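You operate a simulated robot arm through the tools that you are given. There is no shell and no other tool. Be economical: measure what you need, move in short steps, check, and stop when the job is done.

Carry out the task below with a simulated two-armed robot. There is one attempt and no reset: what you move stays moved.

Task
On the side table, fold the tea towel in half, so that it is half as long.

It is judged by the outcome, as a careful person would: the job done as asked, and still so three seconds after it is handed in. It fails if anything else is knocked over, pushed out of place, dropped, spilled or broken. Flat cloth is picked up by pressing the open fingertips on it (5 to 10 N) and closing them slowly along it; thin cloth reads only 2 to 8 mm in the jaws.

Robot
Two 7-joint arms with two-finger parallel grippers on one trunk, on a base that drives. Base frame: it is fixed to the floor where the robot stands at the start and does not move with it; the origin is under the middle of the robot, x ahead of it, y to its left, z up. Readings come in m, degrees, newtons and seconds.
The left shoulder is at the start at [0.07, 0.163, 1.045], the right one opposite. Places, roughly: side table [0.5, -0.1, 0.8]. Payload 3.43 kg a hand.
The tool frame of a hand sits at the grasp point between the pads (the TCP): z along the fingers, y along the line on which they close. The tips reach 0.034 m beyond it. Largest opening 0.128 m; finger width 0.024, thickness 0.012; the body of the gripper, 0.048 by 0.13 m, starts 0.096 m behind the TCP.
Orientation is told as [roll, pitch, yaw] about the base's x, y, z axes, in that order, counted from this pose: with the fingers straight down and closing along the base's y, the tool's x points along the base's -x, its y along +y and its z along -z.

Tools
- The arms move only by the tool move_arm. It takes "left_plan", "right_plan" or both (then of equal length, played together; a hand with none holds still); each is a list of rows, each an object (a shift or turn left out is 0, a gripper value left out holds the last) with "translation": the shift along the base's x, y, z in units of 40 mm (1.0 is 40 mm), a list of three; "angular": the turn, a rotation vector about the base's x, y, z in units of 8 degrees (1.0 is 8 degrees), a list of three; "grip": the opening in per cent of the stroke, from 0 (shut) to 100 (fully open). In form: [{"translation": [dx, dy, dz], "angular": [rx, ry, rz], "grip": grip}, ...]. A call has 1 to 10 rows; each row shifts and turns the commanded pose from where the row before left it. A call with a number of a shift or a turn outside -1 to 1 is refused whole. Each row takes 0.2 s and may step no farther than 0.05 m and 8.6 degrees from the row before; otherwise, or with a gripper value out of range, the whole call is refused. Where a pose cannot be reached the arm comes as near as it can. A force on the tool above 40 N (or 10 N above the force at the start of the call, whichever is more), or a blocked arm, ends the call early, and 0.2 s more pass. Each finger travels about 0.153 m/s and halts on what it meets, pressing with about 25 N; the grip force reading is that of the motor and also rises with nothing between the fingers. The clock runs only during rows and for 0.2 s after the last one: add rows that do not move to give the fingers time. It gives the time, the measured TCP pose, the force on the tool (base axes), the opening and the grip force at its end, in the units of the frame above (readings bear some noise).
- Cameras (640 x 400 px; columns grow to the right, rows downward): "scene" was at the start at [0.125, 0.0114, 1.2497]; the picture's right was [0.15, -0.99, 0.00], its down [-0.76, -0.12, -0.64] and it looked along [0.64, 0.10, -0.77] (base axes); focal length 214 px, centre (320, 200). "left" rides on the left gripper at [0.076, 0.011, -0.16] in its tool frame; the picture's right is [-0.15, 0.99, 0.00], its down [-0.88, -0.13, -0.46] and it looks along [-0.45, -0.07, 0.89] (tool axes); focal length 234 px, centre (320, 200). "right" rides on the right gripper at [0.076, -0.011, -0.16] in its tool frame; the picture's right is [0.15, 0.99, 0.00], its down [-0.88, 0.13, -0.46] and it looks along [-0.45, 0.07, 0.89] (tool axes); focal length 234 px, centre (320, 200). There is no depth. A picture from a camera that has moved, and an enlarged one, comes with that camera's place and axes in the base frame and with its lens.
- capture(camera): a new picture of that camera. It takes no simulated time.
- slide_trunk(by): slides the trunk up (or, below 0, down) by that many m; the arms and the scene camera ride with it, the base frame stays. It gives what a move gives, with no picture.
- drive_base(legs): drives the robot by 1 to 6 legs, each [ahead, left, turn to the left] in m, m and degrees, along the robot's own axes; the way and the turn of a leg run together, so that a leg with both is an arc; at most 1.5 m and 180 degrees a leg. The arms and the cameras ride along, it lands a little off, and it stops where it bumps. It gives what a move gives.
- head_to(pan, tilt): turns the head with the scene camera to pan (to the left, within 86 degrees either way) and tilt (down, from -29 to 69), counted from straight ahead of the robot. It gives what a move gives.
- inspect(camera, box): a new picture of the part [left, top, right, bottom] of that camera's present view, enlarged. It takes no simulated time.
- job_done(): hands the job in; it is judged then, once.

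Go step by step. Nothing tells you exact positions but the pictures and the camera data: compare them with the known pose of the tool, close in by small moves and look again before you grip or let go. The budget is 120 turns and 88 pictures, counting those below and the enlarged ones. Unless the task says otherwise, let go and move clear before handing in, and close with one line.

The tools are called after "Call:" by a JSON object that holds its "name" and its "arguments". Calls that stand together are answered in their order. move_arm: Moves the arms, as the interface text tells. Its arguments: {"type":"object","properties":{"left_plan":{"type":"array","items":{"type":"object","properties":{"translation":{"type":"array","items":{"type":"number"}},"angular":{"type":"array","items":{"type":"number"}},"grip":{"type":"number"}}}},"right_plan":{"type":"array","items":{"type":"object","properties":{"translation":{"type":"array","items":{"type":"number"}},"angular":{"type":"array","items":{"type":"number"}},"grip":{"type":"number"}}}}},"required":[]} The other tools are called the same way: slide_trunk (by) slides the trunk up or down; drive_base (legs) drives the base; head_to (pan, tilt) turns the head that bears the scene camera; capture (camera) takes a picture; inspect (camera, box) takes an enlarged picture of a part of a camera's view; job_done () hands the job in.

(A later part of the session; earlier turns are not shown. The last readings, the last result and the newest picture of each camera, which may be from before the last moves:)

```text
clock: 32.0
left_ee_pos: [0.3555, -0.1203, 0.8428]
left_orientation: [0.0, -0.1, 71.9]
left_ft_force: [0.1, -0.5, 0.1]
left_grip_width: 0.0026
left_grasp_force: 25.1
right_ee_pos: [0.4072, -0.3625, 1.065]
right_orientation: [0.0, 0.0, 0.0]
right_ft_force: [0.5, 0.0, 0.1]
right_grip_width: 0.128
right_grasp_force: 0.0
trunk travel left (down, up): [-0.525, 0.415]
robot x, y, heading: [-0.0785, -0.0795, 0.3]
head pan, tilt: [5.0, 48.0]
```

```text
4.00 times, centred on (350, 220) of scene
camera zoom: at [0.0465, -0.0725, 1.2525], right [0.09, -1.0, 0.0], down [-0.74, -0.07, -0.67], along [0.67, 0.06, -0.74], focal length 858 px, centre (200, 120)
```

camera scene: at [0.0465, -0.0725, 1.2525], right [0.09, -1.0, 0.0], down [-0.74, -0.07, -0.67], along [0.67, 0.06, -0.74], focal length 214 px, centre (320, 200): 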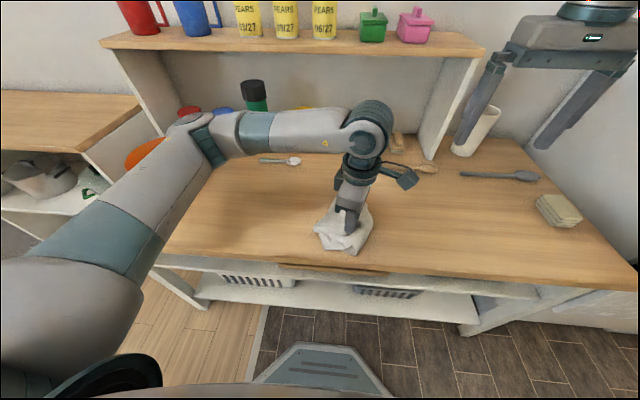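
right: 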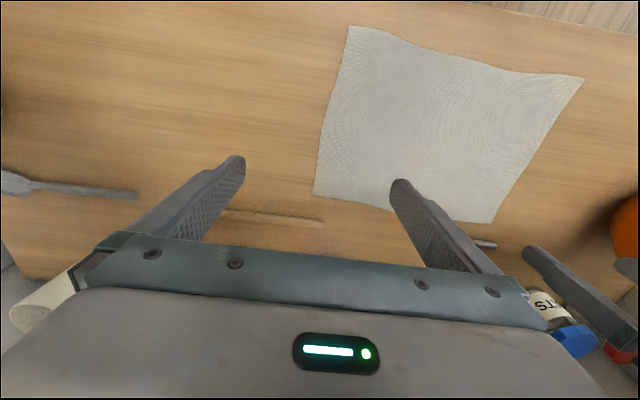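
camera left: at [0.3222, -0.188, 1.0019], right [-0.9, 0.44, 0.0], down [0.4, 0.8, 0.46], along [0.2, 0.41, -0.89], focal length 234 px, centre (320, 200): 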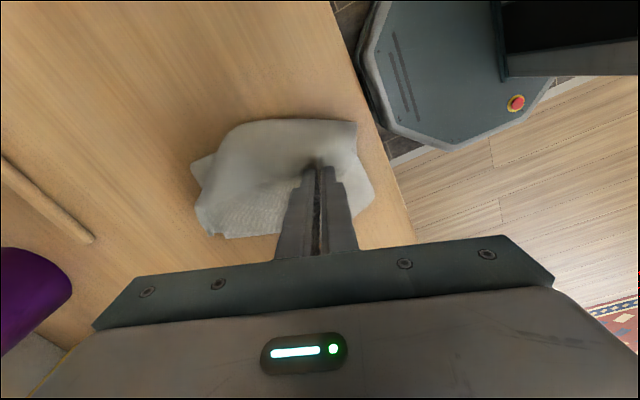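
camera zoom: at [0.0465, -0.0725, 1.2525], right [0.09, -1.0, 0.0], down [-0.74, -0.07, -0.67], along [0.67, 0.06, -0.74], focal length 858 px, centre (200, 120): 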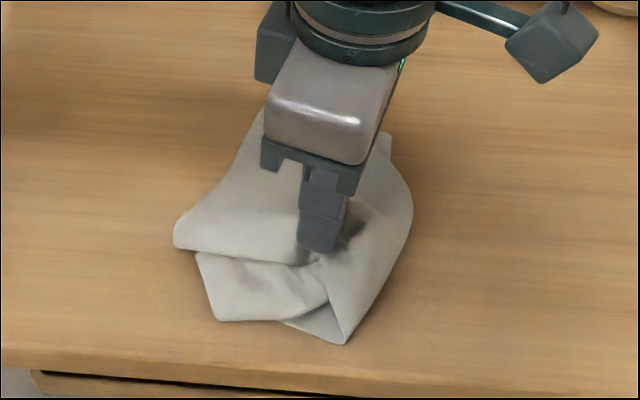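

The jaws took more than one layer and bunched the cloth. I'll retrace the path to undo this.

Call:
{"name": "move_arm", "arguments": {"left_plan": [{"translation": [0.5, 0.4, 0.6]}, {"translation": [0.6, 0.5, 0.5]}, {"translation": [0.6, 0.55, 0.2]}, {"translation": [0.6, 0.55, -0.2]}, {"translation": [0.55, 0.5, -0.6]}, {"translation": [0.5, 0.45, -0.6]}, {"translation": [0.1, 0.3, -0.2]}, {}]}}

Call:
{"name": "capture", "arguments": {"camera": "left"}}

Call:
{"name": "inspect", "arguments": {"camera": "scene", "box": [260, 140, 400, 250]}}

```text
clock: 33.8
left_ee_pos: [0.495, 0.0115, 0.8304]
left_orientation: [0.0, 0.1, 72.1]
left_ft_force: [-0.8, 0.2, -0.1]
left_grip_width: 0.0027
left_grasp_force: 25.2
right_ee_pos: [0.4074, -0.3631, 1.0651]
right_orientation: [0.0, 0.0, 0.0]
right_ft_force: [-0.3, -0.2, -0.8]
right_grip_width: 0.1277
right_grasp_force: 0.1
trunk travel left (down, up): [-0.525, 0.415]
robot x, y, heading: [-0.0812, -0.0776, 0.1]
head pan, tilt: [5.0, 48.0]
```

```text
50 pictures are left
camera left: at [0.4614, -0.0573, 0.9898], right [-0.9, 0.44, 0.0], down [0.4, 0.8, 0.46], along [0.2, 0.41, -0.89], focal length 234 px, centre (320, 200)
```

left: 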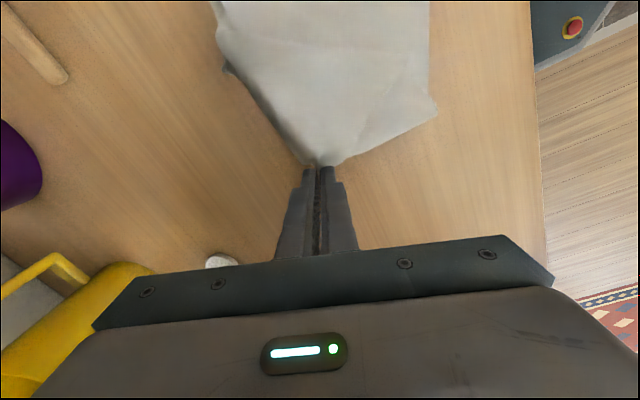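

```text
3.64 times, centred on (330, 195) of scene
camera zoom: at [0.0466, -0.0731, 1.2525], right [0.09, -1.0, 0.0], down [-0.74, -0.07, -0.67], along [0.67, 0.06, -0.74], focal length 780 px, centre (284, 218)
```

zoom: 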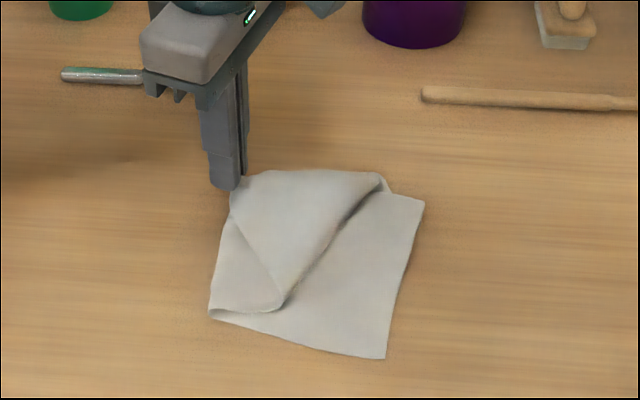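

The towel has mostly recovered. I'll set it down, release and look for D again.

Call:
{"name": "move_arm", "arguments": {"left_plan": [{"translation": [0, 0.1, -0.5]}, {"translation": [0, 0, -0.25]}, {"grip": 5}, {"grip": 10}, {"grip": 15}, {}, {"translation": [0, 0, 0.5]}, {"translation": [0, 0.8, 0.8]}, {"translation": [0, 1, 0.6]}, {"translation": [0, 1, 0.6]}]}}

Call:
{"name": "capture", "arguments": {"camera": "left"}}

Call:
{"name": "inspect", "arguments": {"camera": "scene", "box": [260, 150, 400, 250]}}

```text
clock: 36.0
left_ee_pos: [0.4955, 0.1283, 0.9011]
left_orientation: [0.0, 0.0, 72.0]
left_ft_force: [-0.2, -0.1, -0.7]
left_grip_width: 0.0189
left_grasp_force: 0.1
right_ee_pos: [0.407, -0.3617, 1.0654]
right_orientation: [0.0, -0.1, 0.0]
right_ft_force: [-0.7, 1.1, 0.1]
right_grip_width: 0.128
right_grasp_force: 0.1
trunk travel left (down, up): [-0.525, 0.415]
robot x, y, heading: [-0.0783, -0.0807, -0.0]
head pan, tilt: [5.0, 48.0]
```

```text
48 pictures are left
camera left: at [0.46, 0.0593, 1.0603], right [-0.9, 0.44, 0.0], down [0.4, 0.8, 0.46], along [0.2, 0.41, -0.89], focal length 234 px, centre (320, 200)
```

left: 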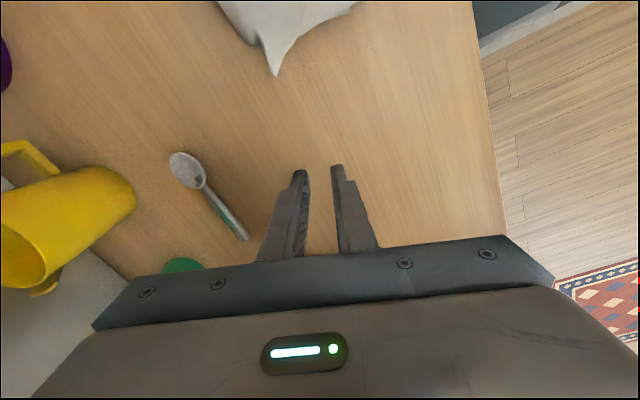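

```text
4.00 times, centred on (330, 200) of scene
camera zoom: at [0.0457, -0.0718, 1.2525], right [0.09, -1.0, 0.0], down [-0.74, -0.07, -0.67], along [0.67, 0.06, -0.74], focal length 858 px, centre (280, 200)
```

zoom: 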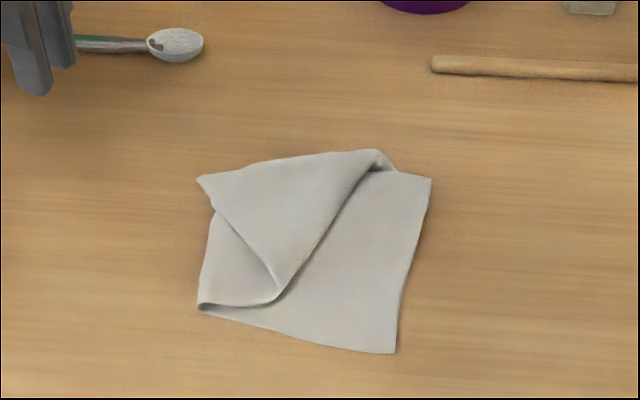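

The corner tip D is free again on the left, but the far edge may be folded under. Let me enlarge the view.

Call:
{"name": "inspect", "arguments": {"camera": "scene", "box": [300, 180, 380, 245]}}

Call:
{"name": "capture", "arguments": {"camera": "right"}}

```text
6.15 times, centred on (340, 212) of scene
camera zoom: at [0.0457, -0.0718, 1.2525], right [0.09, -1.0, 0.0], down [-0.74, -0.07, -0.67], along [0.67, 0.06, -0.74], focal length 1320 px, centre (197, 123)
```

zoom: 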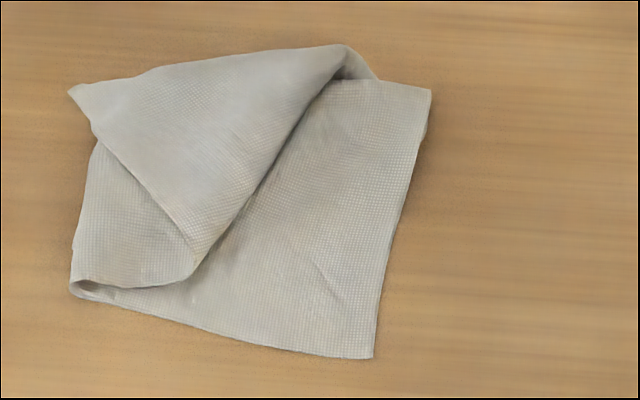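

```text
45 pictures are left
camera right: at [0.3295, -0.3738, 1.2246], right [-0.15, 0.99, 0.0], down [0.88, 0.13, 0.46], along [0.45, 0.07, -0.89], focal length 234 px, centre (320, 200)
```

right: 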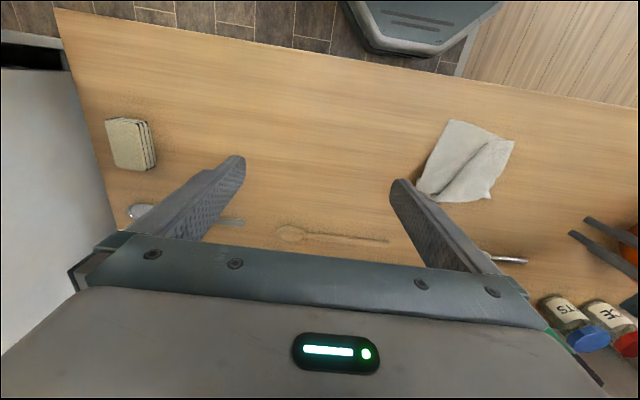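

The towel's far part is tucked under, so the clean fix is to respread it. I'll grip C with the right hand and D with the left, hang it by that long edge and lay it flat again. The right hand goes over C first.

Call:
{"name": "move_arm", "arguments": {"right_plan": [{"translation": [-0.125, 0.89, -0.6], "grip": 25}, {"translation": [-0.125, 0.89, -0.7]}, {"translation": [-0.125, 0.89, -0.7]}, {"translation": [-0.125, 0.89, -0.7]}, {"translation": [-0.125, 0.89, -0.8]}, {"translation": [-0.125, 0.89, -0.8]}, {"translation": [-0.125, 0.89, -0.8]}, {}]}}

Call:
{"name": "capture", "arguments": {"camera": "right"}}

```text
clock: 37.8
left_ee_pos: [0.4945, 0.1262, 0.9004]
left_orientation: [0.0, 0.0, 71.9]
left_ft_force: [0.8, -0.8, -0.6]
left_grip_width: 0.0195
left_grasp_force: 0.0
right_ee_pos: [0.3711, -0.1121, 0.8614]
right_orientation: [0.0, 0.1, 0.0]
right_ft_force: [0.0, 0.3, 0.2]
right_grip_width: 0.0322
right_grasp_force: 0.0
trunk travel left (down, up): [-0.525, 0.415]
robot x, y, heading: [-0.0806, -0.0782, -0.1]
head pan, tilt: [5.0, 48.0]
```

```text
44 pictures are left
camera right: at [0.2953, -0.1248, 1.0208], right [-0.15, 0.99, 0.0], down [0.88, 0.13, 0.46], along [0.45, 0.07, -0.89], focal length 234 px, centre (320, 200)
```

right: 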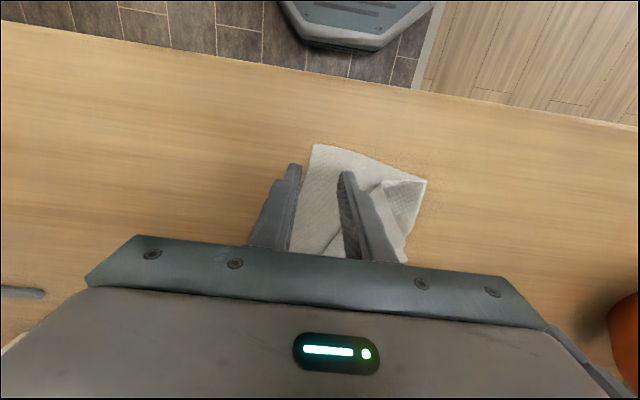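

C is confirmed at (0.359, -0.1215). I'll descend to contact with the right hand.

Call:
{"name": "move_arm", "arguments": {"right_plan": [{"translation": [0.05, 0, -0.6]}, {"translation": [0, 0, -0.6]}, {"translation": [0, 0, -0.35]}, {}]}}

```text
clock: 38.8
left_ee_pos: [0.4952, 0.1279, 0.9009]
left_orientation: [0.0, 0.0, 72.0]
left_ft_force: [0.5, -0.4, 0.2]
left_grip_width: 0.0193
left_grasp_force: 0.1
right_ee_pos: [0.3726, -0.1127, 0.7988]
right_orientation: [0.0, -0.1, 0.1]
right_ft_force: [-0.5, -0.7, 0.5]
right_grip_width: 0.0322
right_grasp_force: 0.1
trunk travel left (down, up): [-0.525, 0.415]
robot x, y, heading: [-0.0803, -0.0787, 0.0]
head pan, tilt: [5.0, 48.0]
```

Call:
{"name": "move_arm", "arguments": {"right_plan": [{"translation": [0, 0, -0.05]}, {"translation": [0, 0, -0.04]}, {}]}}

Call:
{"name": "capture", "arguments": {"camera": "right"}}

```text
clock: 39.6
left_ee_pos: [0.496, 0.1272, 0.8991]
left_orientation: [0.0, 0.0, 71.9]
left_ft_force: [-0.2, 0.0, -0.4]
left_grip_width: 0.0195
left_grasp_force: 0.0
right_ee_pos: [0.3727, -0.112, 0.7962]
right_orientation: [0.1, 0.0, 0.0]
right_ft_force: [0.2, 0.9, 0.3]
right_grip_width: 0.0319
right_grasp_force: 0.0
trunk travel left (down, up): [-0.525, 0.415]
robot x, y, heading: [-0.0798, -0.0791, 0.1]
head pan, tilt: [5.0, 48.0]
```

```text
43 pictures are left
camera right: at [0.297, -0.1245, 0.9551], right [-0.15, 0.99, 0.0], down [0.88, 0.13, 0.46], along [0.45, 0.07, -0.89], focal length 234 px, centre (320, 200)
```

right: 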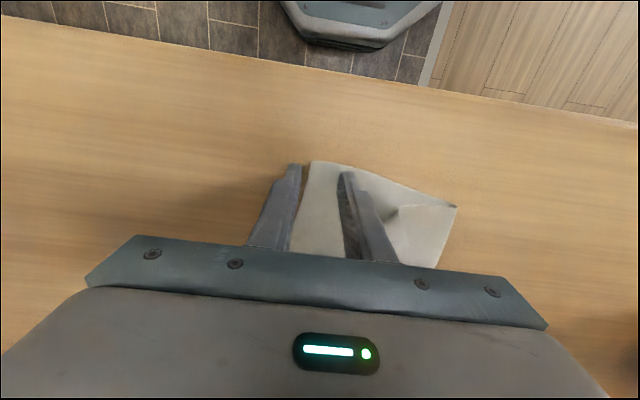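

Call:
{"name": "move_arm", "arguments": {"right_plan": [{"translation": [0, 0, -0.03], "grip": 24}, {"translation": [0, 0, -0.02], "grip": 21}, {"grip": 18}, {"grip": 15}, {"grip": 12}, {"grip": 9}, {"grip": 6}, {"grip": 3}, {"grip": 0}, {}]}}

Call:
{"name": "capture", "arguments": {"camera": "right"}}

```text
clock: 41.8
left_ee_pos: [0.4932, 0.1275, 0.9004]
left_orientation: [-0.1, 0.0, 72.1]
left_ft_force: [0.4, 0.1, -0.3]
left_grip_width: 0.0191
left_grasp_force: 0.0
right_ee_pos: [0.3718, -0.1121, 0.7952]
right_orientation: [-0.1, 0.0, 0.0]
right_ft_force: [0.9, 2.5, 28.0]
right_grip_width: 0.0031
right_grasp_force: 24.6
trunk travel left (down, up): [-0.525, 0.415]
robot x, y, heading: [-0.0813, -0.0804, 0.0]
head pan, tilt: [5.0, 48.0]
```

```text
42 pictures are left
camera right: at [0.2954, -0.1242, 0.9541], right [-0.15, 0.99, 0.0], down [0.88, 0.13, 0.46], along [0.45, 0.07, -0.89], focal length 234 px, centre (320, 200)
```

right: 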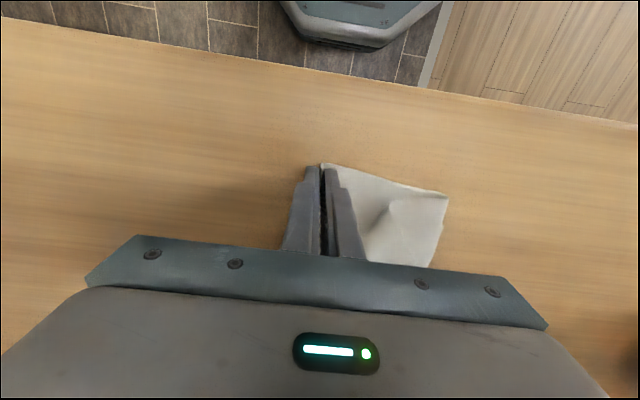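

C is held at 3.1 mm. Easing the right hand off slightly and bringing the left hand over D.

Call:
{"name": "move_arm", "arguments": {"left_plan": [{"translation": [0.03, -0.85, -0.3], "grip": 25}, {"translation": [0.03, -0.85, -0.3]}, {"translation": [0.03, -0.65, -0.3]}, {}], "right_plan": [{"translation": [0, 0, 0.1]}, {}, {}, {}]}}

Call:
{"name": "capture", "arguments": {"camera": "left"}}

Call:
{"name": "inspect", "arguments": {"camera": "scene", "box": [270, 160, 390, 250]}}

```text
clock: 42.8
left_ee_pos: [0.4987, 0.0339, 0.8649]
left_orientation: [0.0, -0.1, 72.0]
left_ft_force: [-1.2, -0.7, -0.1]
left_grip_width: 0.0322
left_grasp_force: 0.2
right_ee_pos: [0.3726, -0.1118, 0.7981]
right_orientation: [0.1, 0.1, 0.0]
right_ft_force: [-0.1, -0.4, 0.1]
right_grip_width: 0.0024
right_grasp_force: 24.9
trunk travel left (down, up): [-0.525, 0.415]
robot x, y, heading: [-0.0813, -0.0808, -0.1]
head pan, tilt: [5.0, 48.0]
```

```text
41 pictures are left
camera left: at [0.4642, -0.0356, 1.0246], right [-0.9, 0.44, 0.0], down [0.4, 0.8, 0.46], along [0.2, 0.41, -0.89], focal length 234 px, centre (320, 200)
```

left: 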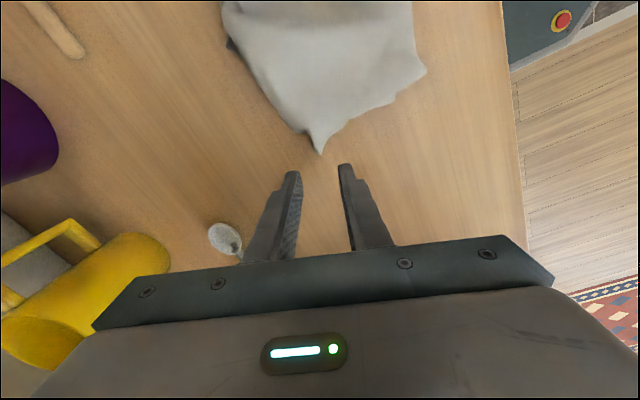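

```text
4.44 times, centred on (330, 205) of scene
camera zoom: at [0.0462, -0.0723, 1.2525], right [0.09, -1.0, 0.0], down [-0.74, -0.07, -0.67], along [0.67, 0.06, -0.74], focal length 953 px, centre (276, 178)
```

zoom: 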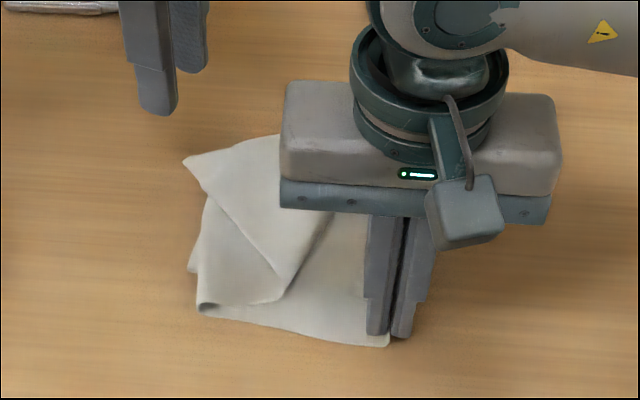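

D's tip is at about (0.497, 0.032). This time I'll grip only the last 1.5 cm of the tip.

Call:
{"name": "move_arm", "arguments": {"left_plan": [{"translation": [-0.06, -0.08, -0.6], "grip": 20}, {"translation": [0, 0, -0.6]}, {"translation": [0, 0, -0.44]}, {}]}}

Call:
{"name": "capture", "arguments": {"camera": "left"}}

```text
clock: 43.8
left_ee_pos: [0.497, 0.03, 0.7997]
left_orientation: [0.0, 0.0, 72.1]
left_ft_force: [-0.2, 0.0, 0.9]
left_grip_width: 0.0256
left_grasp_force: 0.1
right_ee_pos: [0.3733, -0.1123, 0.7986]
right_orientation: [-0.1, 0.0, 0.0]
right_ft_force: [-0.5, 1.3, -0.4]
right_grip_width: 0.0022
right_grasp_force: 25.1
trunk travel left (down, up): [-0.525, 0.415]
robot x, y, heading: [-0.0842, -0.079, -0.1]
head pan, tilt: [5.0, 48.0]
```

```text
39 pictures are left
camera left: at [0.4622, -0.0387, 0.9594], right [-0.9, 0.44, 0.0], down [0.4, 0.8, 0.46], along [0.2, 0.41, -0.89], focal length 234 px, centre (320, 200)
```

left: 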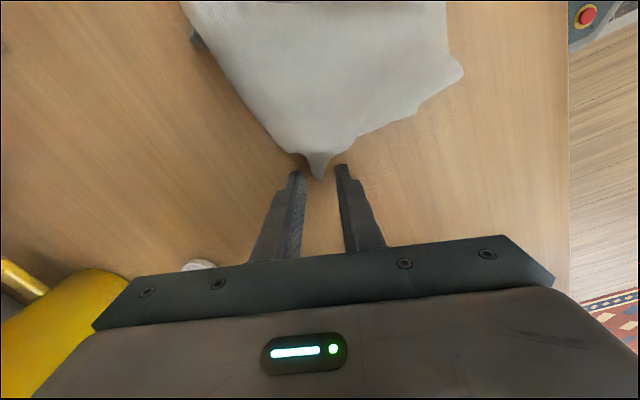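

The tip only just enters the jaws. I'll move in 5 mm and press.

Call:
{"name": "move_arm", "arguments": {"left_plan": [{"translation": [-0.05, -0.13, 0]}, {"translation": [0, 0, -0.08]}, {"translation": [0, 0, -0.03]}, {}]}}

Call:
{"name": "capture", "arguments": {"camera": "left"}}

```text
clock: 44.8
left_ee_pos: [0.4952, 0.0249, 0.7949]
left_orientation: [0.1, 0.0, 72.0]
left_ft_force: [1.0, -0.2, 0.7]
left_grip_width: 0.0254
left_grasp_force: 0.1
right_ee_pos: [0.3733, -0.1115, 0.7976]
right_orientation: [0.0, 0.0, -0.1]
right_ft_force: [-0.9, 0.0, 0.4]
right_grip_width: 0.0024
right_grasp_force: 24.8
trunk travel left (down, up): [-0.525, 0.415]
robot x, y, heading: [-0.0824, -0.0823, 0.3]
head pan, tilt: [5.0, 48.0]
```

```text
38 pictures are left
camera left: at [0.4599, -0.0439, 0.9548], right [-0.9, 0.44, 0.0], down [0.4, 0.8, 0.46], along [0.2, 0.41, -0.89], focal length 234 px, centre (320, 200)
```

left: 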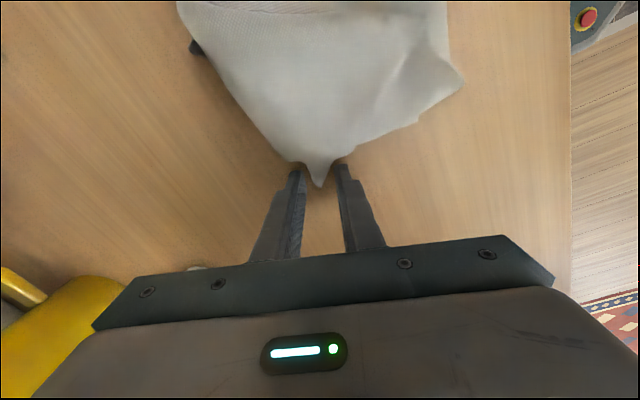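

Call:
{"name": "move_arm", "arguments": {"left_plan": [{"translation": [0, -0.03, -0.02], "grip": 17}, {"grip": 14}, {"grip": 11}, {"grip": 8}, {"grip": 5}, {"grip": 2}, {"grip": 0}, {}, {"translation": [0, 0, 0.5]}, {}]}}

Call:
{"name": "capture", "arguments": {"camera": "left"}}

Call:
{"name": "inspect", "arguments": {"camera": "scene", "box": [270, 160, 390, 250]}}

```text
clock: 47.0
left_ee_pos: [0.4948, 0.0231, 0.8148]
left_orientation: [0.0, 0.1, 72.0]
left_ft_force: [0.8, 0.2, -0.9]
left_grip_width: 0.0025
left_grasp_force: 25.0
right_ee_pos: [0.3735, -0.1135, 0.7975]
right_orientation: [-0.1, 0.0, 0.0]
right_ft_force: [-0.1, 0.1, 0.2]
right_grip_width: 0.0022
right_grasp_force: 24.9
trunk travel left (down, up): [-0.525, 0.415]
robot x, y, heading: [-0.0781, -0.0817, 0.2]
head pan, tilt: [5.0, 48.0]
```

```text
37 pictures are left
camera left: at [0.46, -0.045, 0.9741], right [-0.9, 0.44, 0.0], down [0.4, 0.8, 0.46], along [0.2, 0.41, -0.89], focal length 234 px, centre (320, 200)
```

left: 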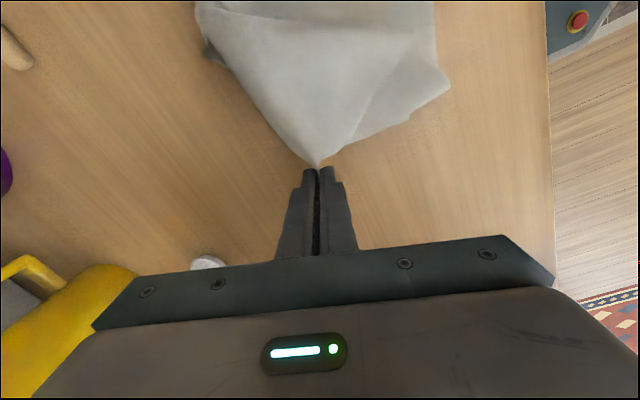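

```text
4.44 times, centred on (330, 205) of scene
camera zoom: at [0.0468, -0.0726, 1.2524], right [0.09, -1.0, 0.0], down [-0.74, -0.07, -0.67], along [0.67, 0.06, -0.74], focal length 953 px, centre (276, 178)
```

zoom: 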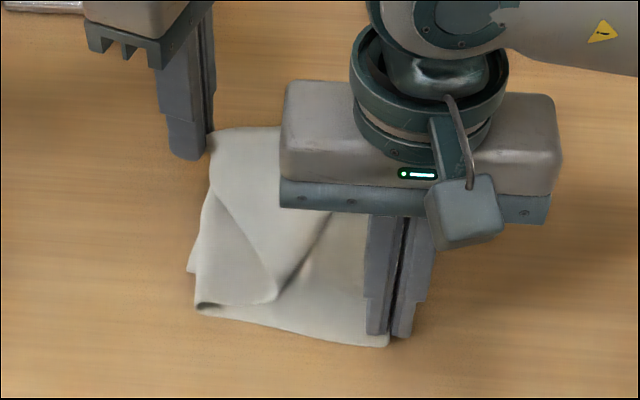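

Both corners are held. I'll lift and spread the hands so the towel hangs by its near long edge.

Call:
{"name": "move_arm", "arguments": {"left_plan": [{"translation": [0.016, 0.366, 0.8]}, {"translation": [0.016, 0.366, 0.8]}, {"translation": [0.016, 0.366, 0.8]}, {"translation": [0.016, 0.366, 0.8]}, {"translation": [0.016, 0.366, 0.8]}, {"translation": [0.016, 0.366, 0.8]}, {"translation": [0.016, 0.366, 0.8]}, {"translation": [0.016, 0.366, 0.8]}, {}], "right_plan": [{"translation": [0.395, -0.177, 0.85]}, {"translation": [0.395, -0.177, 0.85]}, {"translation": [0.395, -0.177, 0.85]}, {"translation": [0.395, -0.177, 0.85]}, {"translation": [0.395, -0.177, 0.85]}, {"translation": [0.395, -0.177, 0.85]}, {"translation": [0.395, -0.177, 0.85]}, {"translation": [0.395, -0.177, 0.85]}, {}]}}

Call:
{"name": "capture", "arguments": {"camera": "scene"}}

```text
clock: 49.0
left_ee_pos: [0.4993, 0.1405, 1.0696]
left_orientation: [0.1, 0.0, 72.1]
left_ft_force: [0.1, -0.8, -0.4]
left_grip_width: 0.0027
left_grasp_force: 25.3
right_ee_pos: [0.5009, -0.1696, 1.0707]
right_orientation: [0.1, 0.2, 0.0]
right_ft_force: [0.1, 0.2, -0.3]
right_grip_width: 0.0025
right_grasp_force: 25.1
trunk travel left (down, up): [-0.525, 0.415]
robot x, y, heading: [-0.0783, -0.0783, -0.0]
head pan, tilt: [5.0, 48.0]
```

```text
35 pictures are left
camera scene: at [0.0476, -0.0729, 1.2523], right [0.09, -1.0, 0.0], down [-0.74, -0.07, -0.67], along [0.67, 0.06, -0.74], focal length 214 px, centre (320, 200)
```

scene: 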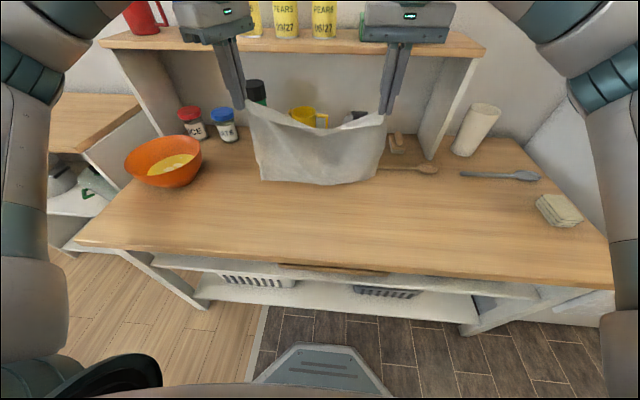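

The towel now hangs open, with no folds. I'll move it forward and lay it down while retreating, so it spreads flat.

Call:
{"name": "move_arm", "arguments": {"left_plan": [{"translation": [0.5, 0.1, 0]}, {"translation": [0.6, 0, 0]}, {"translation": [0.6, 0, 0]}, {"translation": [0.4, 0, 0]}, {"translation": [0.2, 0, 0]}, {}, {}, {}], "right_plan": [{"translation": [0.5, -0.1, 0]}, {"translation": [0.6, 0, 0]}, {"translation": [0.6, 0, 0]}, {"translation": [0.4, 0, 0]}, {"translation": [0.2, 0, 0]}, {}, {}, {}]}}

Call:
{"name": "move_arm", "arguments": {"left_plan": [{"translation": [0, 0, -0.85]}, {"translation": [-0.75, 0, -0.2]}, {"translation": [-0.75, 0, -0.3]}, {"translation": [-0.75, 0, -0.45]}, {"translation": [-0.75, 0, -0.55]}, {"translation": [-0.75, 0, -0.75]}, {"translation": [-0.7, 0, -0.75]}, {"translation": [-0.6, 0, -0.8]}, {"translation": [-0.45, 0, -0.85]}, {"translation": [-0.3, 0, -0.75]}], "right_plan": [{"translation": [0, 0, -0.85]}, {"translation": [-0.75, 0, -0.2]}, {"translation": [-0.75, 0, -0.3]}, {"translation": [-0.75, 0, -0.45]}, {"translation": [-0.75, 0, -0.55]}, {"translation": [-0.75, 0, -0.75]}, {"translation": [-0.7, 0, -0.75]}, {"translation": [-0.6, 0, -0.8]}, {"translation": [-0.45, 0, -0.85]}, {"translation": [-0.3, 0, -0.75]}]}}

Call:
{"name": "capture", "arguments": {"camera": "scene"}}

```text
clock: 50.8
left_ee_pos: [0.5904, 0.1448, 1.0693]
left_orientation: [0.0, 0.0, 72.0]
left_ft_force: [-0.1, 0.3, -0.4]
left_grip_width: 0.0023
left_grasp_force: 25.1
right_ee_pos: [0.5912, -0.1723, 1.0693]
right_orientation: [0.0, 0.1, 0.0]
right_ft_force: [0.2, -0.3, -0.2]
right_grip_width: 0.0021
right_grasp_force: 24.5
trunk travel left (down, up): [-0.525, 0.415]
robot x, y, heading: [-0.0832, -0.0817, -0.1]
head pan, tilt: [5.0, 48.0]
```

```text
clock: 53.0
left_ee_pos: [0.3583, 0.1447, 0.8211]
left_orientation: [0.1, 0.1, 72.0]
left_ft_force: [0.2, -0.3, 0.2]
left_grip_width: 0.0024
left_grasp_force: 25.3
right_ee_pos: [0.3589, -0.173, 0.8214]
right_orientation: [0.0, -0.1, 0.0]
right_ft_force: [-0.3, 0.7, 1.2]
right_grip_width: 0.0025
right_grasp_force: 25.2
trunk travel left (down, up): [-0.525, 0.415]
robot x, y, heading: [-0.0811, -0.0774, -0.0]
head pan, tilt: [5.0, 48.0]
```

```text
34 pictures are left
camera scene: at [0.0467, -0.0725, 1.2526], right [0.09, -1.0, 0.0], down [-0.74, -0.07, -0.67], along [0.67, 0.06, -0.74], focal length 214 px, centre (320, 200)
```

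scene: 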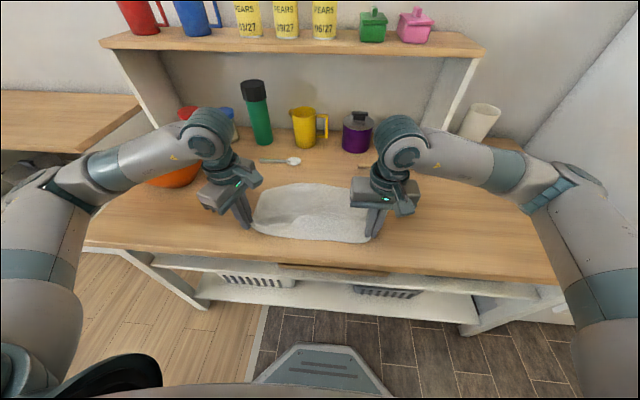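

The towel is spread again. I'll finish lowering and let the right hand release C, with the left still holding D.

Call:
{"name": "move_arm", "arguments": {"left_plan": [{"translation": [-0.15, 0, -0.35]}, {"translation": [-0.15, 0, -0.2]}, {}, {}, {}, {}, {}, {}, {}, {}], "right_plan": [{"translation": [-0.15, 0, -0.35]}, {"translation": [-0.15, 0, -0.25]}, {"grip": 4}, {"grip": 8}, {"grip": 12}, {}, {"translation": [0, 0, 0.4]}, {"translation": [0.5, 0, 0.8]}, {"translation": [0.6, 0, 0.8]}, {"translation": [0.6, 0, 0.8]}]}}

Call:
{"name": "capture", "arguments": {"camera": "scene"}}

Call:
{"name": "capture", "arguments": {"camera": "right"}}

```text
clock: 55.2
left_ee_pos: [0.3477, 0.1442, 0.7996]
left_orientation: [-0.1, 0.0, 72.1]
left_ft_force: [-0.7, -0.1, 0.1]
left_grip_width: 0.0026
left_grasp_force: 25.2
right_ee_pos: [0.4155, -0.1729, 0.9087]
right_orientation: [0.0, 0.0, 0.0]
right_ft_force: [-0.4, -0.7, 0.0]
right_grip_width: 0.0155
right_grasp_force: 0.0
trunk travel left (down, up): [-0.525, 0.415]
robot x, y, heading: [-0.0794, -0.0749, -0.1]
head pan, tilt: [5.0, 48.0]
```

```text
33 pictures are left
camera scene: at [0.0465, -0.0724, 1.2524], right [0.09, -1.0, 0.0], down [-0.74, -0.07, -0.67], along [0.67, 0.06, -0.74], focal length 214 px, centre (320, 200)
```

scene: 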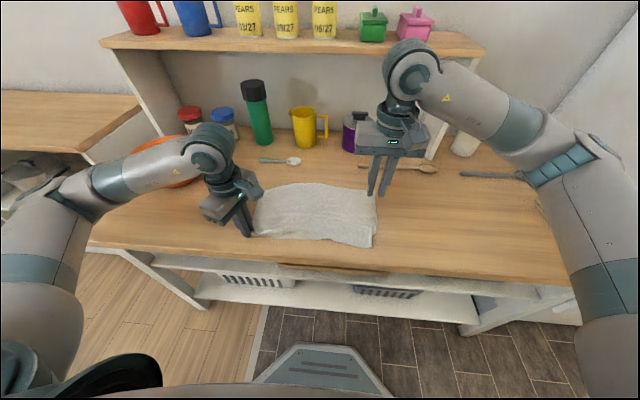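

```text
32 pictures are left
camera right: at [0.3394, -0.1855, 1.0679], right [-0.15, 0.99, 0.0], down [0.88, 0.13, 0.46], along [0.45, 0.07, -0.89], focal length 234 px, centre (320, 200)
```

right: 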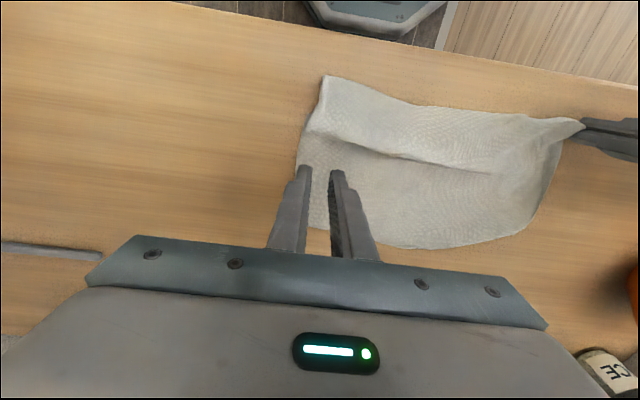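

The towel is spread with a little slack ridge across it. I'll press the right fingers near the far-right part and draw it +x to smooth it before folding.

Call:
{"name": "move_arm", "arguments": {"right_plan": [{"translation": [0.7, 0.2, -0.65], "grip": 50}, {"translation": [0.7, 0.1, -0.65]}, {"translation": [0.7, 0.1, -0.65]}, {"translation": [0.65, 0, -0.65]}, {"translation": [0, 0, -0.1]}, {"translation": [0, 0, -0.08]}, {}]}}

Call:
{"name": "capture", "arguments": {"camera": "right"}}

```text
clock: 56.8
left_ee_pos: [0.3465, 0.1456, 0.7986]
left_orientation: [0.0, -0.1, 72.0]
left_ft_force: [0.3, -0.1, 0.3]
left_grip_width: 0.0025
left_grasp_force: 25.0
right_ee_pos: [0.5258, -0.1563, 0.7965]
right_orientation: [0.0, 0.0, 0.0]
right_ft_force: [0.0, 0.2, 0.1]
right_grip_width: 0.0641
right_grasp_force: 0.0
trunk travel left (down, up): [-0.525, 0.415]
robot x, y, heading: [-0.0819, -0.0832, -0.2]
head pan, tilt: [5.0, 48.0]
```

```text
31 pictures are left
camera right: at [0.449, -0.1692, 0.9556], right [-0.15, 0.99, 0.0], down [0.88, 0.13, 0.46], along [0.45, 0.07, -0.89], focal length 234 px, centre (320, 200)
```

right: 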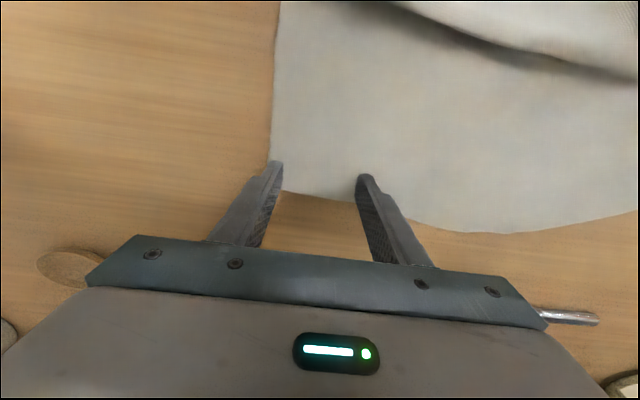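

Call:
{"name": "move_arm", "arguments": {"right_plan": [{"translation": [-0.2, 0.7, 0.1]}, {"translation": [0, 0, -0.12]}, {"translation": [0, 0, -0.05]}, {"translation": [0.15, 0, -0.02]}, {"translation": [0.15, 0, 0]}, {"translation": [0.15, 0, 0]}, {"translation": [0.15, 0, 0]}, {"translation": [0.15, 0, 0]}, {}]}}

Call:
{"name": "capture", "arguments": {"camera": "right"}}

```text
clock: 58.8
left_ee_pos: [0.3452, 0.1454, 0.8007]
left_orientation: [-0.1, 0.0, 72.0]
left_ft_force: [-0.3, -0.1, 0.2]
left_grip_width: 0.0025
left_grasp_force: 24.6
right_ee_pos: [0.5468, -0.1289, 0.7951]
right_orientation: [0.1, -0.2, 0.0]
right_ft_force: [-4.7, -0.2, 20.8]
right_grip_width: 0.0637
right_grasp_force: 0.0
trunk travel left (down, up): [-0.525, 0.415]
robot x, y, heading: [-0.0801, -0.082, -0.1]
head pan, tilt: [5.0, 48.0]
```

```text
30 pictures are left
camera right: at [0.4694, -0.1415, 0.9541], right [-0.15, 0.99, 0.0], down [0.88, 0.13, 0.46], along [0.45, 0.07, -0.89], focal length 234 px, centre (320, 200)
```

right: 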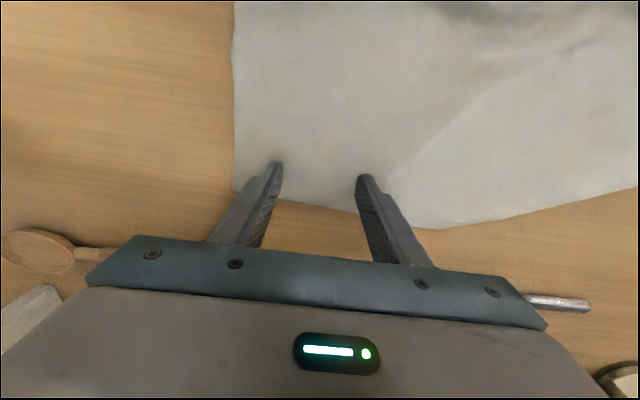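

That drew the cloth flatter. I'll lift the right hand and check overall before going for A.

Call:
{"name": "move_arm", "arguments": {"right_plan": [{"translation": [0, 0, 0.6]}, {"translation": [-0.1, 0.8, 0.8]}, {"translation": [-0.1, 1, 0.6], "grip": 25}, {"translation": [-0.1, 1, 0]}, {"translation": [-0.1, 1, 0]}, {"translation": [-0.1, 1, 0]}, {"translation": [0, 0.8, 0]}, {}]}}

Call:
{"name": "capture", "arguments": {"camera": "right"}}

Call:
{"name": "inspect", "arguments": {"camera": "scene", "box": [220, 130, 420, 260]}}

```text
clock: 60.6
left_ee_pos: [0.3481, 0.1436, 0.7981]
left_orientation: [0.0, 0.0, 72.0]
left_ft_force: [0.2, 0.5, -0.6]
left_grip_width: 0.0023
left_grasp_force: 25.2
right_ee_pos: [0.5283, 0.0942, 0.8736]
right_orientation: [0.1, 0.0, 0.0]
right_ft_force: [0.2, 0.4, 0.1]
right_grip_width: 0.0318
right_grasp_force: 0.1
trunk travel left (down, up): [-0.525, 0.415]
robot x, y, heading: [-0.0811, -0.0805, -0.1]
head pan, tilt: [5.0, 48.0]
```

```text
29 pictures are left
camera right: at [0.4517, 0.0818, 1.0327], right [-0.15, 0.99, 0.0], down [0.88, 0.13, 0.46], along [0.45, 0.07, -0.89], focal length 234 px, centre (320, 200)
```

right: 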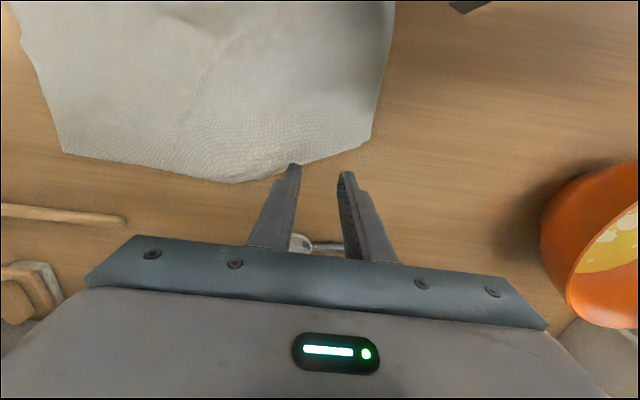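

```text
3.08 times, centred on (320, 195) of scene
camera zoom: at [0.0466, -0.0735, 1.2525], right [0.09, -1.0, 0.0], down [-0.74, -0.06, -0.67], along [0.67, 0.06, -0.74], focal length 660 px, centre (320, 215)
```

zoom: 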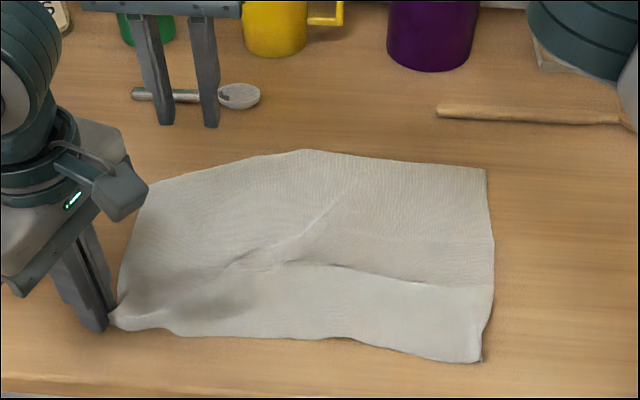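

A has come in to about (0.50, 0.15), so there's slack at the left end. I'll draw D toward the robot with the left hand to take it up and make room between the hands, then look.

Call:
{"name": "move_arm", "arguments": {"left_plan": [{"translation": [-0.3, 0, 0.1]}, {"translation": [-0.4, 0, 0.1]}, {"translation": [-0.4, 0, 0]}, {}]}}

Call:
{"name": "capture", "arguments": {"camera": "right"}}

Call:
{"name": "inspect", "arguments": {"camera": "scene", "box": [220, 130, 420, 260]}}

```text
clock: 61.6
left_ee_pos: [0.303, 0.144, 0.806]
left_orientation: [0.0, 0.0, 72.0]
left_ft_force: [-0.2, 0.2, 0.0]
left_grip_width: 0.0026
left_grasp_force: 24.5
right_ee_pos: [0.5268, 0.0948, 0.8729]
right_orientation: [-0.1, 0.0, -0.1]
right_ft_force: [1.0, -0.5, -0.3]
right_grip_width: 0.0319
right_grasp_force: 0.1
trunk travel left (down, up): [-0.525, 0.415]
robot x, y, heading: [-0.0763, -0.0801, 0.1]
head pan, tilt: [5.0, 48.0]
```

```text
27 pictures are left
camera right: at [0.4515, 0.0823, 1.0325], right [-0.15, 0.99, 0.0], down [0.88, 0.13, 0.46], along [0.45, 0.07, -0.89], focal length 234 px, centre (320, 200)
```

right: 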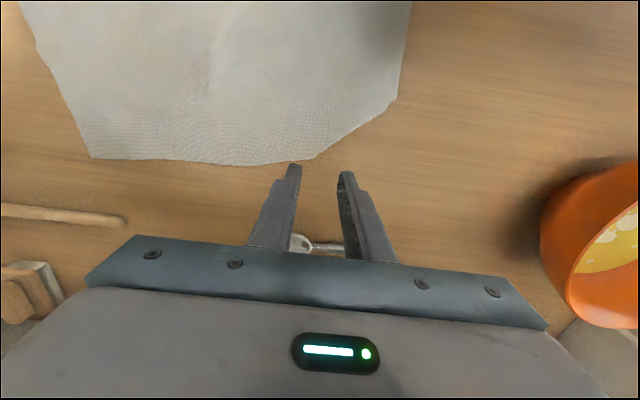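

```text
3.08 times, centred on (320, 195) of scene
camera zoom: at [0.0467, -0.0727, 1.2525], right [0.09, -1.0, 0.0], down [-0.74, -0.07, -0.67], along [0.67, 0.06, -0.74], focal length 660 px, centre (320, 215)
```

zoom: 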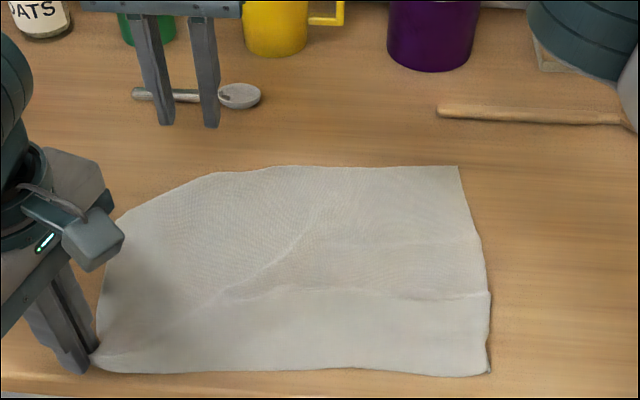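

The towel is flatter now, but corner A is folded under along a diagonal. I'll lift D high so the left edge hangs free and A drops open, and move the right hand out of the way.

Call:
{"name": "move_arm", "arguments": {"left_plan": [{"translation": [0.2, 0, 0.6]}, {"translation": [0.5, 0, 0.9]}, {"translation": [0.6, 0, 0.9]}, {"translation": [0.7, 0, 0.9]}, {"translation": [0.7, 0, 0.8]}, {"translation": [0.7, 0, 0.8]}, {"translation": [0.75, 0, 0.7]}, {"translation": [0.75, 0, 0.7]}, {}, {}], "right_plan": [{"translation": [-0.1, -1, 0.5]}, {"translation": [-0.2, -1, 0.5]}, {"translation": [-0.2, -1, 0.5]}, {"translation": [-0.2, -1, 0.5]}, {"translation": [-0.2, -1, 0.5]}, {"translation": [-0.2, -1, 0.5]}, {"translation": [-0.2, -1, 0.5]}, {"translation": [-0.2, -1, 0.5]}, {"translation": [0, -1, 0.3]}, {"translation": [0, -1, 0.3]}]}}

Call:
{"name": "capture", "arguments": {"camera": "scene"}}

```text
clock: 63.8
left_ee_pos: [0.4984, 0.1435, 1.0592]
left_orientation: [0.0, -0.1, 72.0]
left_ft_force: [0.1, -0.4, 0.7]
left_grip_width: 0.0022
left_grasp_force: 25.4
right_ee_pos: [0.466, -0.3071, 1.0566]
right_orientation: [0.1, 0.0, 0.1]
right_ft_force: [-0.7, -0.5, -0.3]
right_grip_width: 0.032
right_grasp_force: 0.0
trunk travel left (down, up): [-0.525, 0.415]
robot x, y, heading: [-0.0835, -0.0808, -0.0]
head pan, tilt: [5.0, 48.0]
```

```text
25 pictures are left
camera scene: at [0.0457, -0.0743, 1.2526], right [0.09, -1.0, 0.0], down [-0.74, -0.06, -0.67], along [0.67, 0.06, -0.74], focal length 214 px, centre (320, 200)
```

scene: 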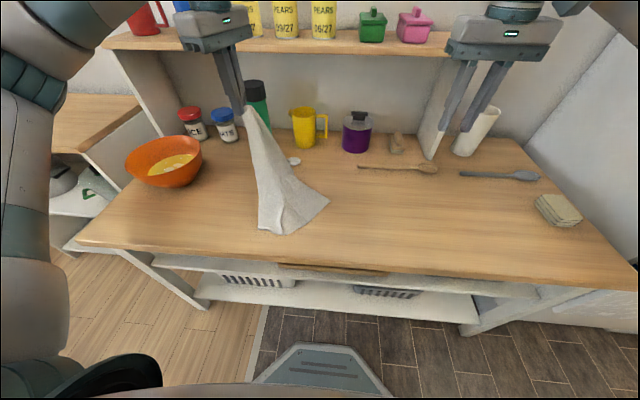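

The whole towel followed up. I'll look closely at what hangs and where the corners are.

Call:
{"name": "inspect", "arguments": {"camera": "scene", "box": [210, 90, 370, 250]}}

```text
2.50 times, centred on (290, 170) of scene
camera zoom: at [0.0457, -0.0743, 1.2526], right [0.09, -1.0, 0.0], down [-0.74, -0.06, -0.67], along [0.67, 0.06, -0.74], focal length 536 px, centre (395, 275)
```

zoom: 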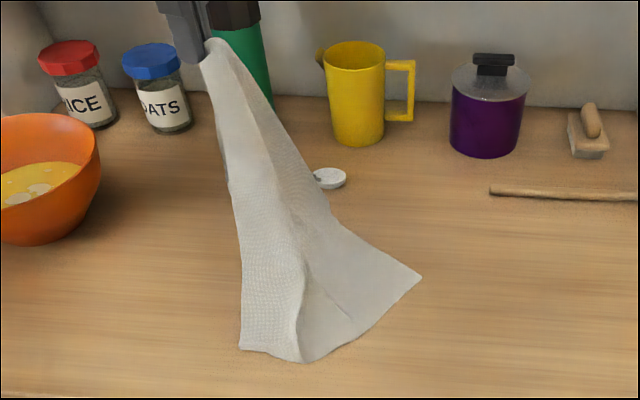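

The towel hangs from D, with edge C–B on the table. A better plan is to take D and A, the two ends of a short edge, with two hands, hang the towel and lay it down folded back on itself. I'll look for A with the right camera.

Call:
{"name": "capture", "arguments": {"camera": "right"}}

Call:
{"name": "capture", "arguments": {"camera": "left"}}

```text
23 pictures are left
camera right: at [0.39, -0.3195, 1.216], right [-0.15, 0.99, 0.0], down [0.88, 0.13, 0.46], along [0.45, 0.07, -0.89], focal length 234 px, centre (320, 200)
```

right: 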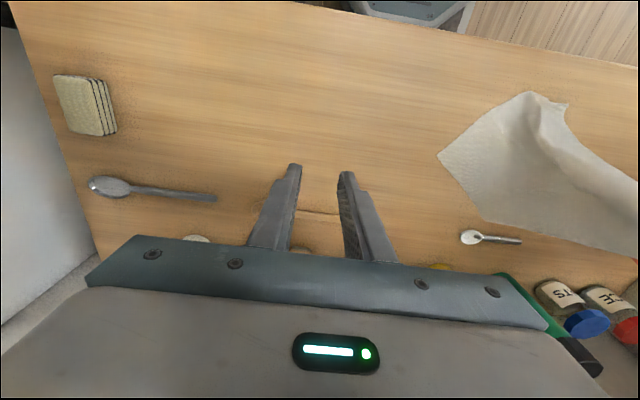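

```text
22 pictures are left
camera left: at [0.4637, 0.0747, 1.2186], right [-0.9, 0.44, 0.0], down [0.4, 0.8, 0.46], along [0.2, 0.41, -0.89], focal length 234 px, centre (320, 200)
```

left: 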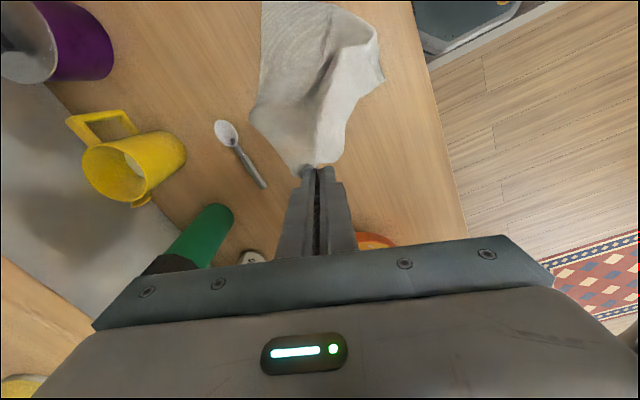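

The corners are hard to tell apart while it hangs, so I'll lay D down toward the near left. That drags the cloth out behind it, and then I'll look.

Call:
{"name": "move_arm", "arguments": {"left_plan": [{"translation": [-0.5, 0.25, -0.8]}, {"translation": [-0.5, 0.25, -0.9]}, {"translation": [-0.5, 0.25, -0.9]}, {"translation": [-0.5, 0.25, -0.9]}, {"translation": [-0.5, 0.25, -0.9]}, {"translation": [-0.5, 0.25, -0.9]}, {"translation": [-0.4, 0.3, -0.8]}, {"translation": [-0.2, 0.3, -0.3]}, {}]}}

Call:
{"name": "inspect", "arguments": {"camera": "scene", "box": [190, 120, 390, 260]}}

```text
clock: 65.8
left_ee_pos: [0.3558, 0.2283, 0.8015]
left_orientation: [-0.1, 0.0, 72.0]
left_ft_force: [0.2, -0.6, -0.2]
left_grip_width: 0.0023
left_grasp_force: 25.2
right_ee_pos: [0.4681, -0.3046, 1.0566]
right_orientation: [0.0, 0.1, 0.1]
right_ft_force: [0.5, 0.1, 0.4]
right_grip_width: 0.0319
right_grasp_force: 0.0
trunk travel left (down, up): [-0.525, 0.415]
robot x, y, heading: [-0.08, -0.0818, -0.1]
head pan, tilt: [5.0, 48.0]
```

```text
2.86 times, centred on (290, 190) of scene
camera zoom: at [0.0467, -0.073, 1.2524], right [0.09, -1.0, 0.0], down [-0.74, -0.07, -0.67], along [0.67, 0.06, -0.74], focal length 613 px, centre (406, 229)
```

zoom: 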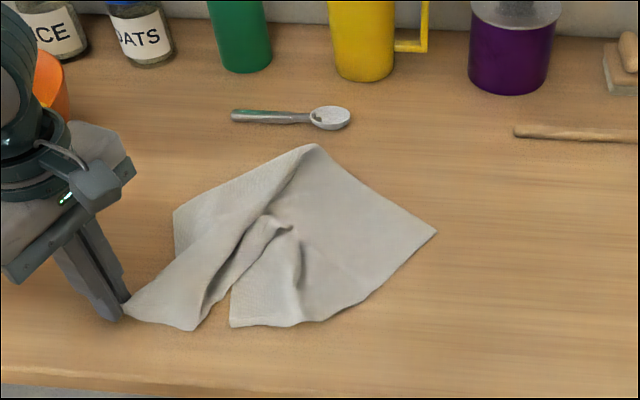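

The near edge D–C is buckled, and C is at about (0.35, 0.12). I'll pull D further left to open the buckle and make room for the right hand, then bring the right hand over near C.

Call:
{"name": "move_arm", "arguments": {"left_plan": [{"translation": [0, 0.3, 0.2]}, {"translation": [-0.1, 0.5, 0]}, {"translation": [-0.2, 0.6, 0]}, {"translation": [-0.2, 0.6, 0]}, {"translation": [0, 0.6, 0]}, {}, {}, {}, {}, {}], "right_plan": [{"translation": [-0.27, 1, -0.4]}, {"translation": [-0.27, 1, -0.4]}, {"translation": [-0.27, 1, -0.4]}, {"translation": [-0.27, 1, -0.4]}, {"translation": [-0.27, 1, -0.5]}, {"translation": [-0.27, 1, -0.5]}, {"translation": [-0.27, 1, -0.5]}, {"translation": [-0.27, 1, -0.5]}, {"translation": [-0.27, 1, -0.5]}, {}]}}

Call:
{"name": "capture", "arguments": {"camera": "right"}}

Call:
{"name": "inspect", "arguments": {"camera": "scene", "box": [190, 120, 390, 260]}}

```text
clock: 68.0
left_ee_pos: [0.334, 0.3318, 0.8111]
left_orientation: [0.1, 0.0, 72.0]
left_ft_force: [-0.4, -0.8, 0.3]
left_grip_width: 0.0024
left_grasp_force: 25.3
right_ee_pos: [0.3701, 0.0538, 0.8928]
right_orientation: [0.1, 0.0, -0.1]
right_ft_force: [-0.1, 0.1, 0.5]
right_grip_width: 0.0322
right_grasp_force: 0.0
trunk travel left (down, up): [-0.525, 0.415]
robot x, y, heading: [-0.0831, -0.0774, 0.0]
head pan, tilt: [5.0, 48.0]
```

```text
20 pictures are left
camera right: at [0.2932, 0.0419, 1.0526], right [-0.15, 0.99, 0.0], down [0.88, 0.13, 0.46], along [0.45, 0.07, -0.89], focal length 234 px, centre (320, 200)
```

right: 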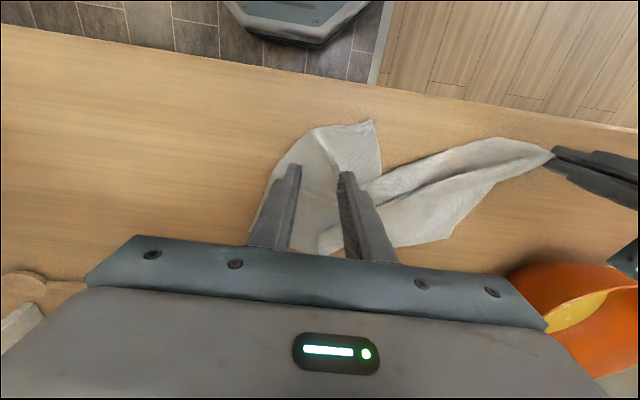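

```text
2.86 times, centred on (290, 190) of scene
camera zoom: at [0.0465, -0.0737, 1.2525], right [0.09, -1.0, 0.0], down [-0.74, -0.06, -0.67], along [0.67, 0.06, -0.74], focal length 613 px, centre (406, 229)
```

zoom: 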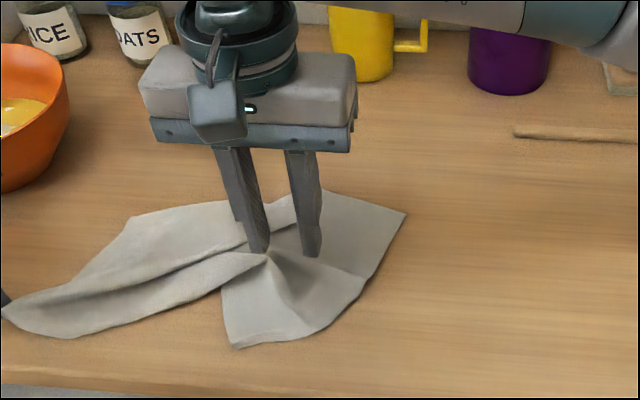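

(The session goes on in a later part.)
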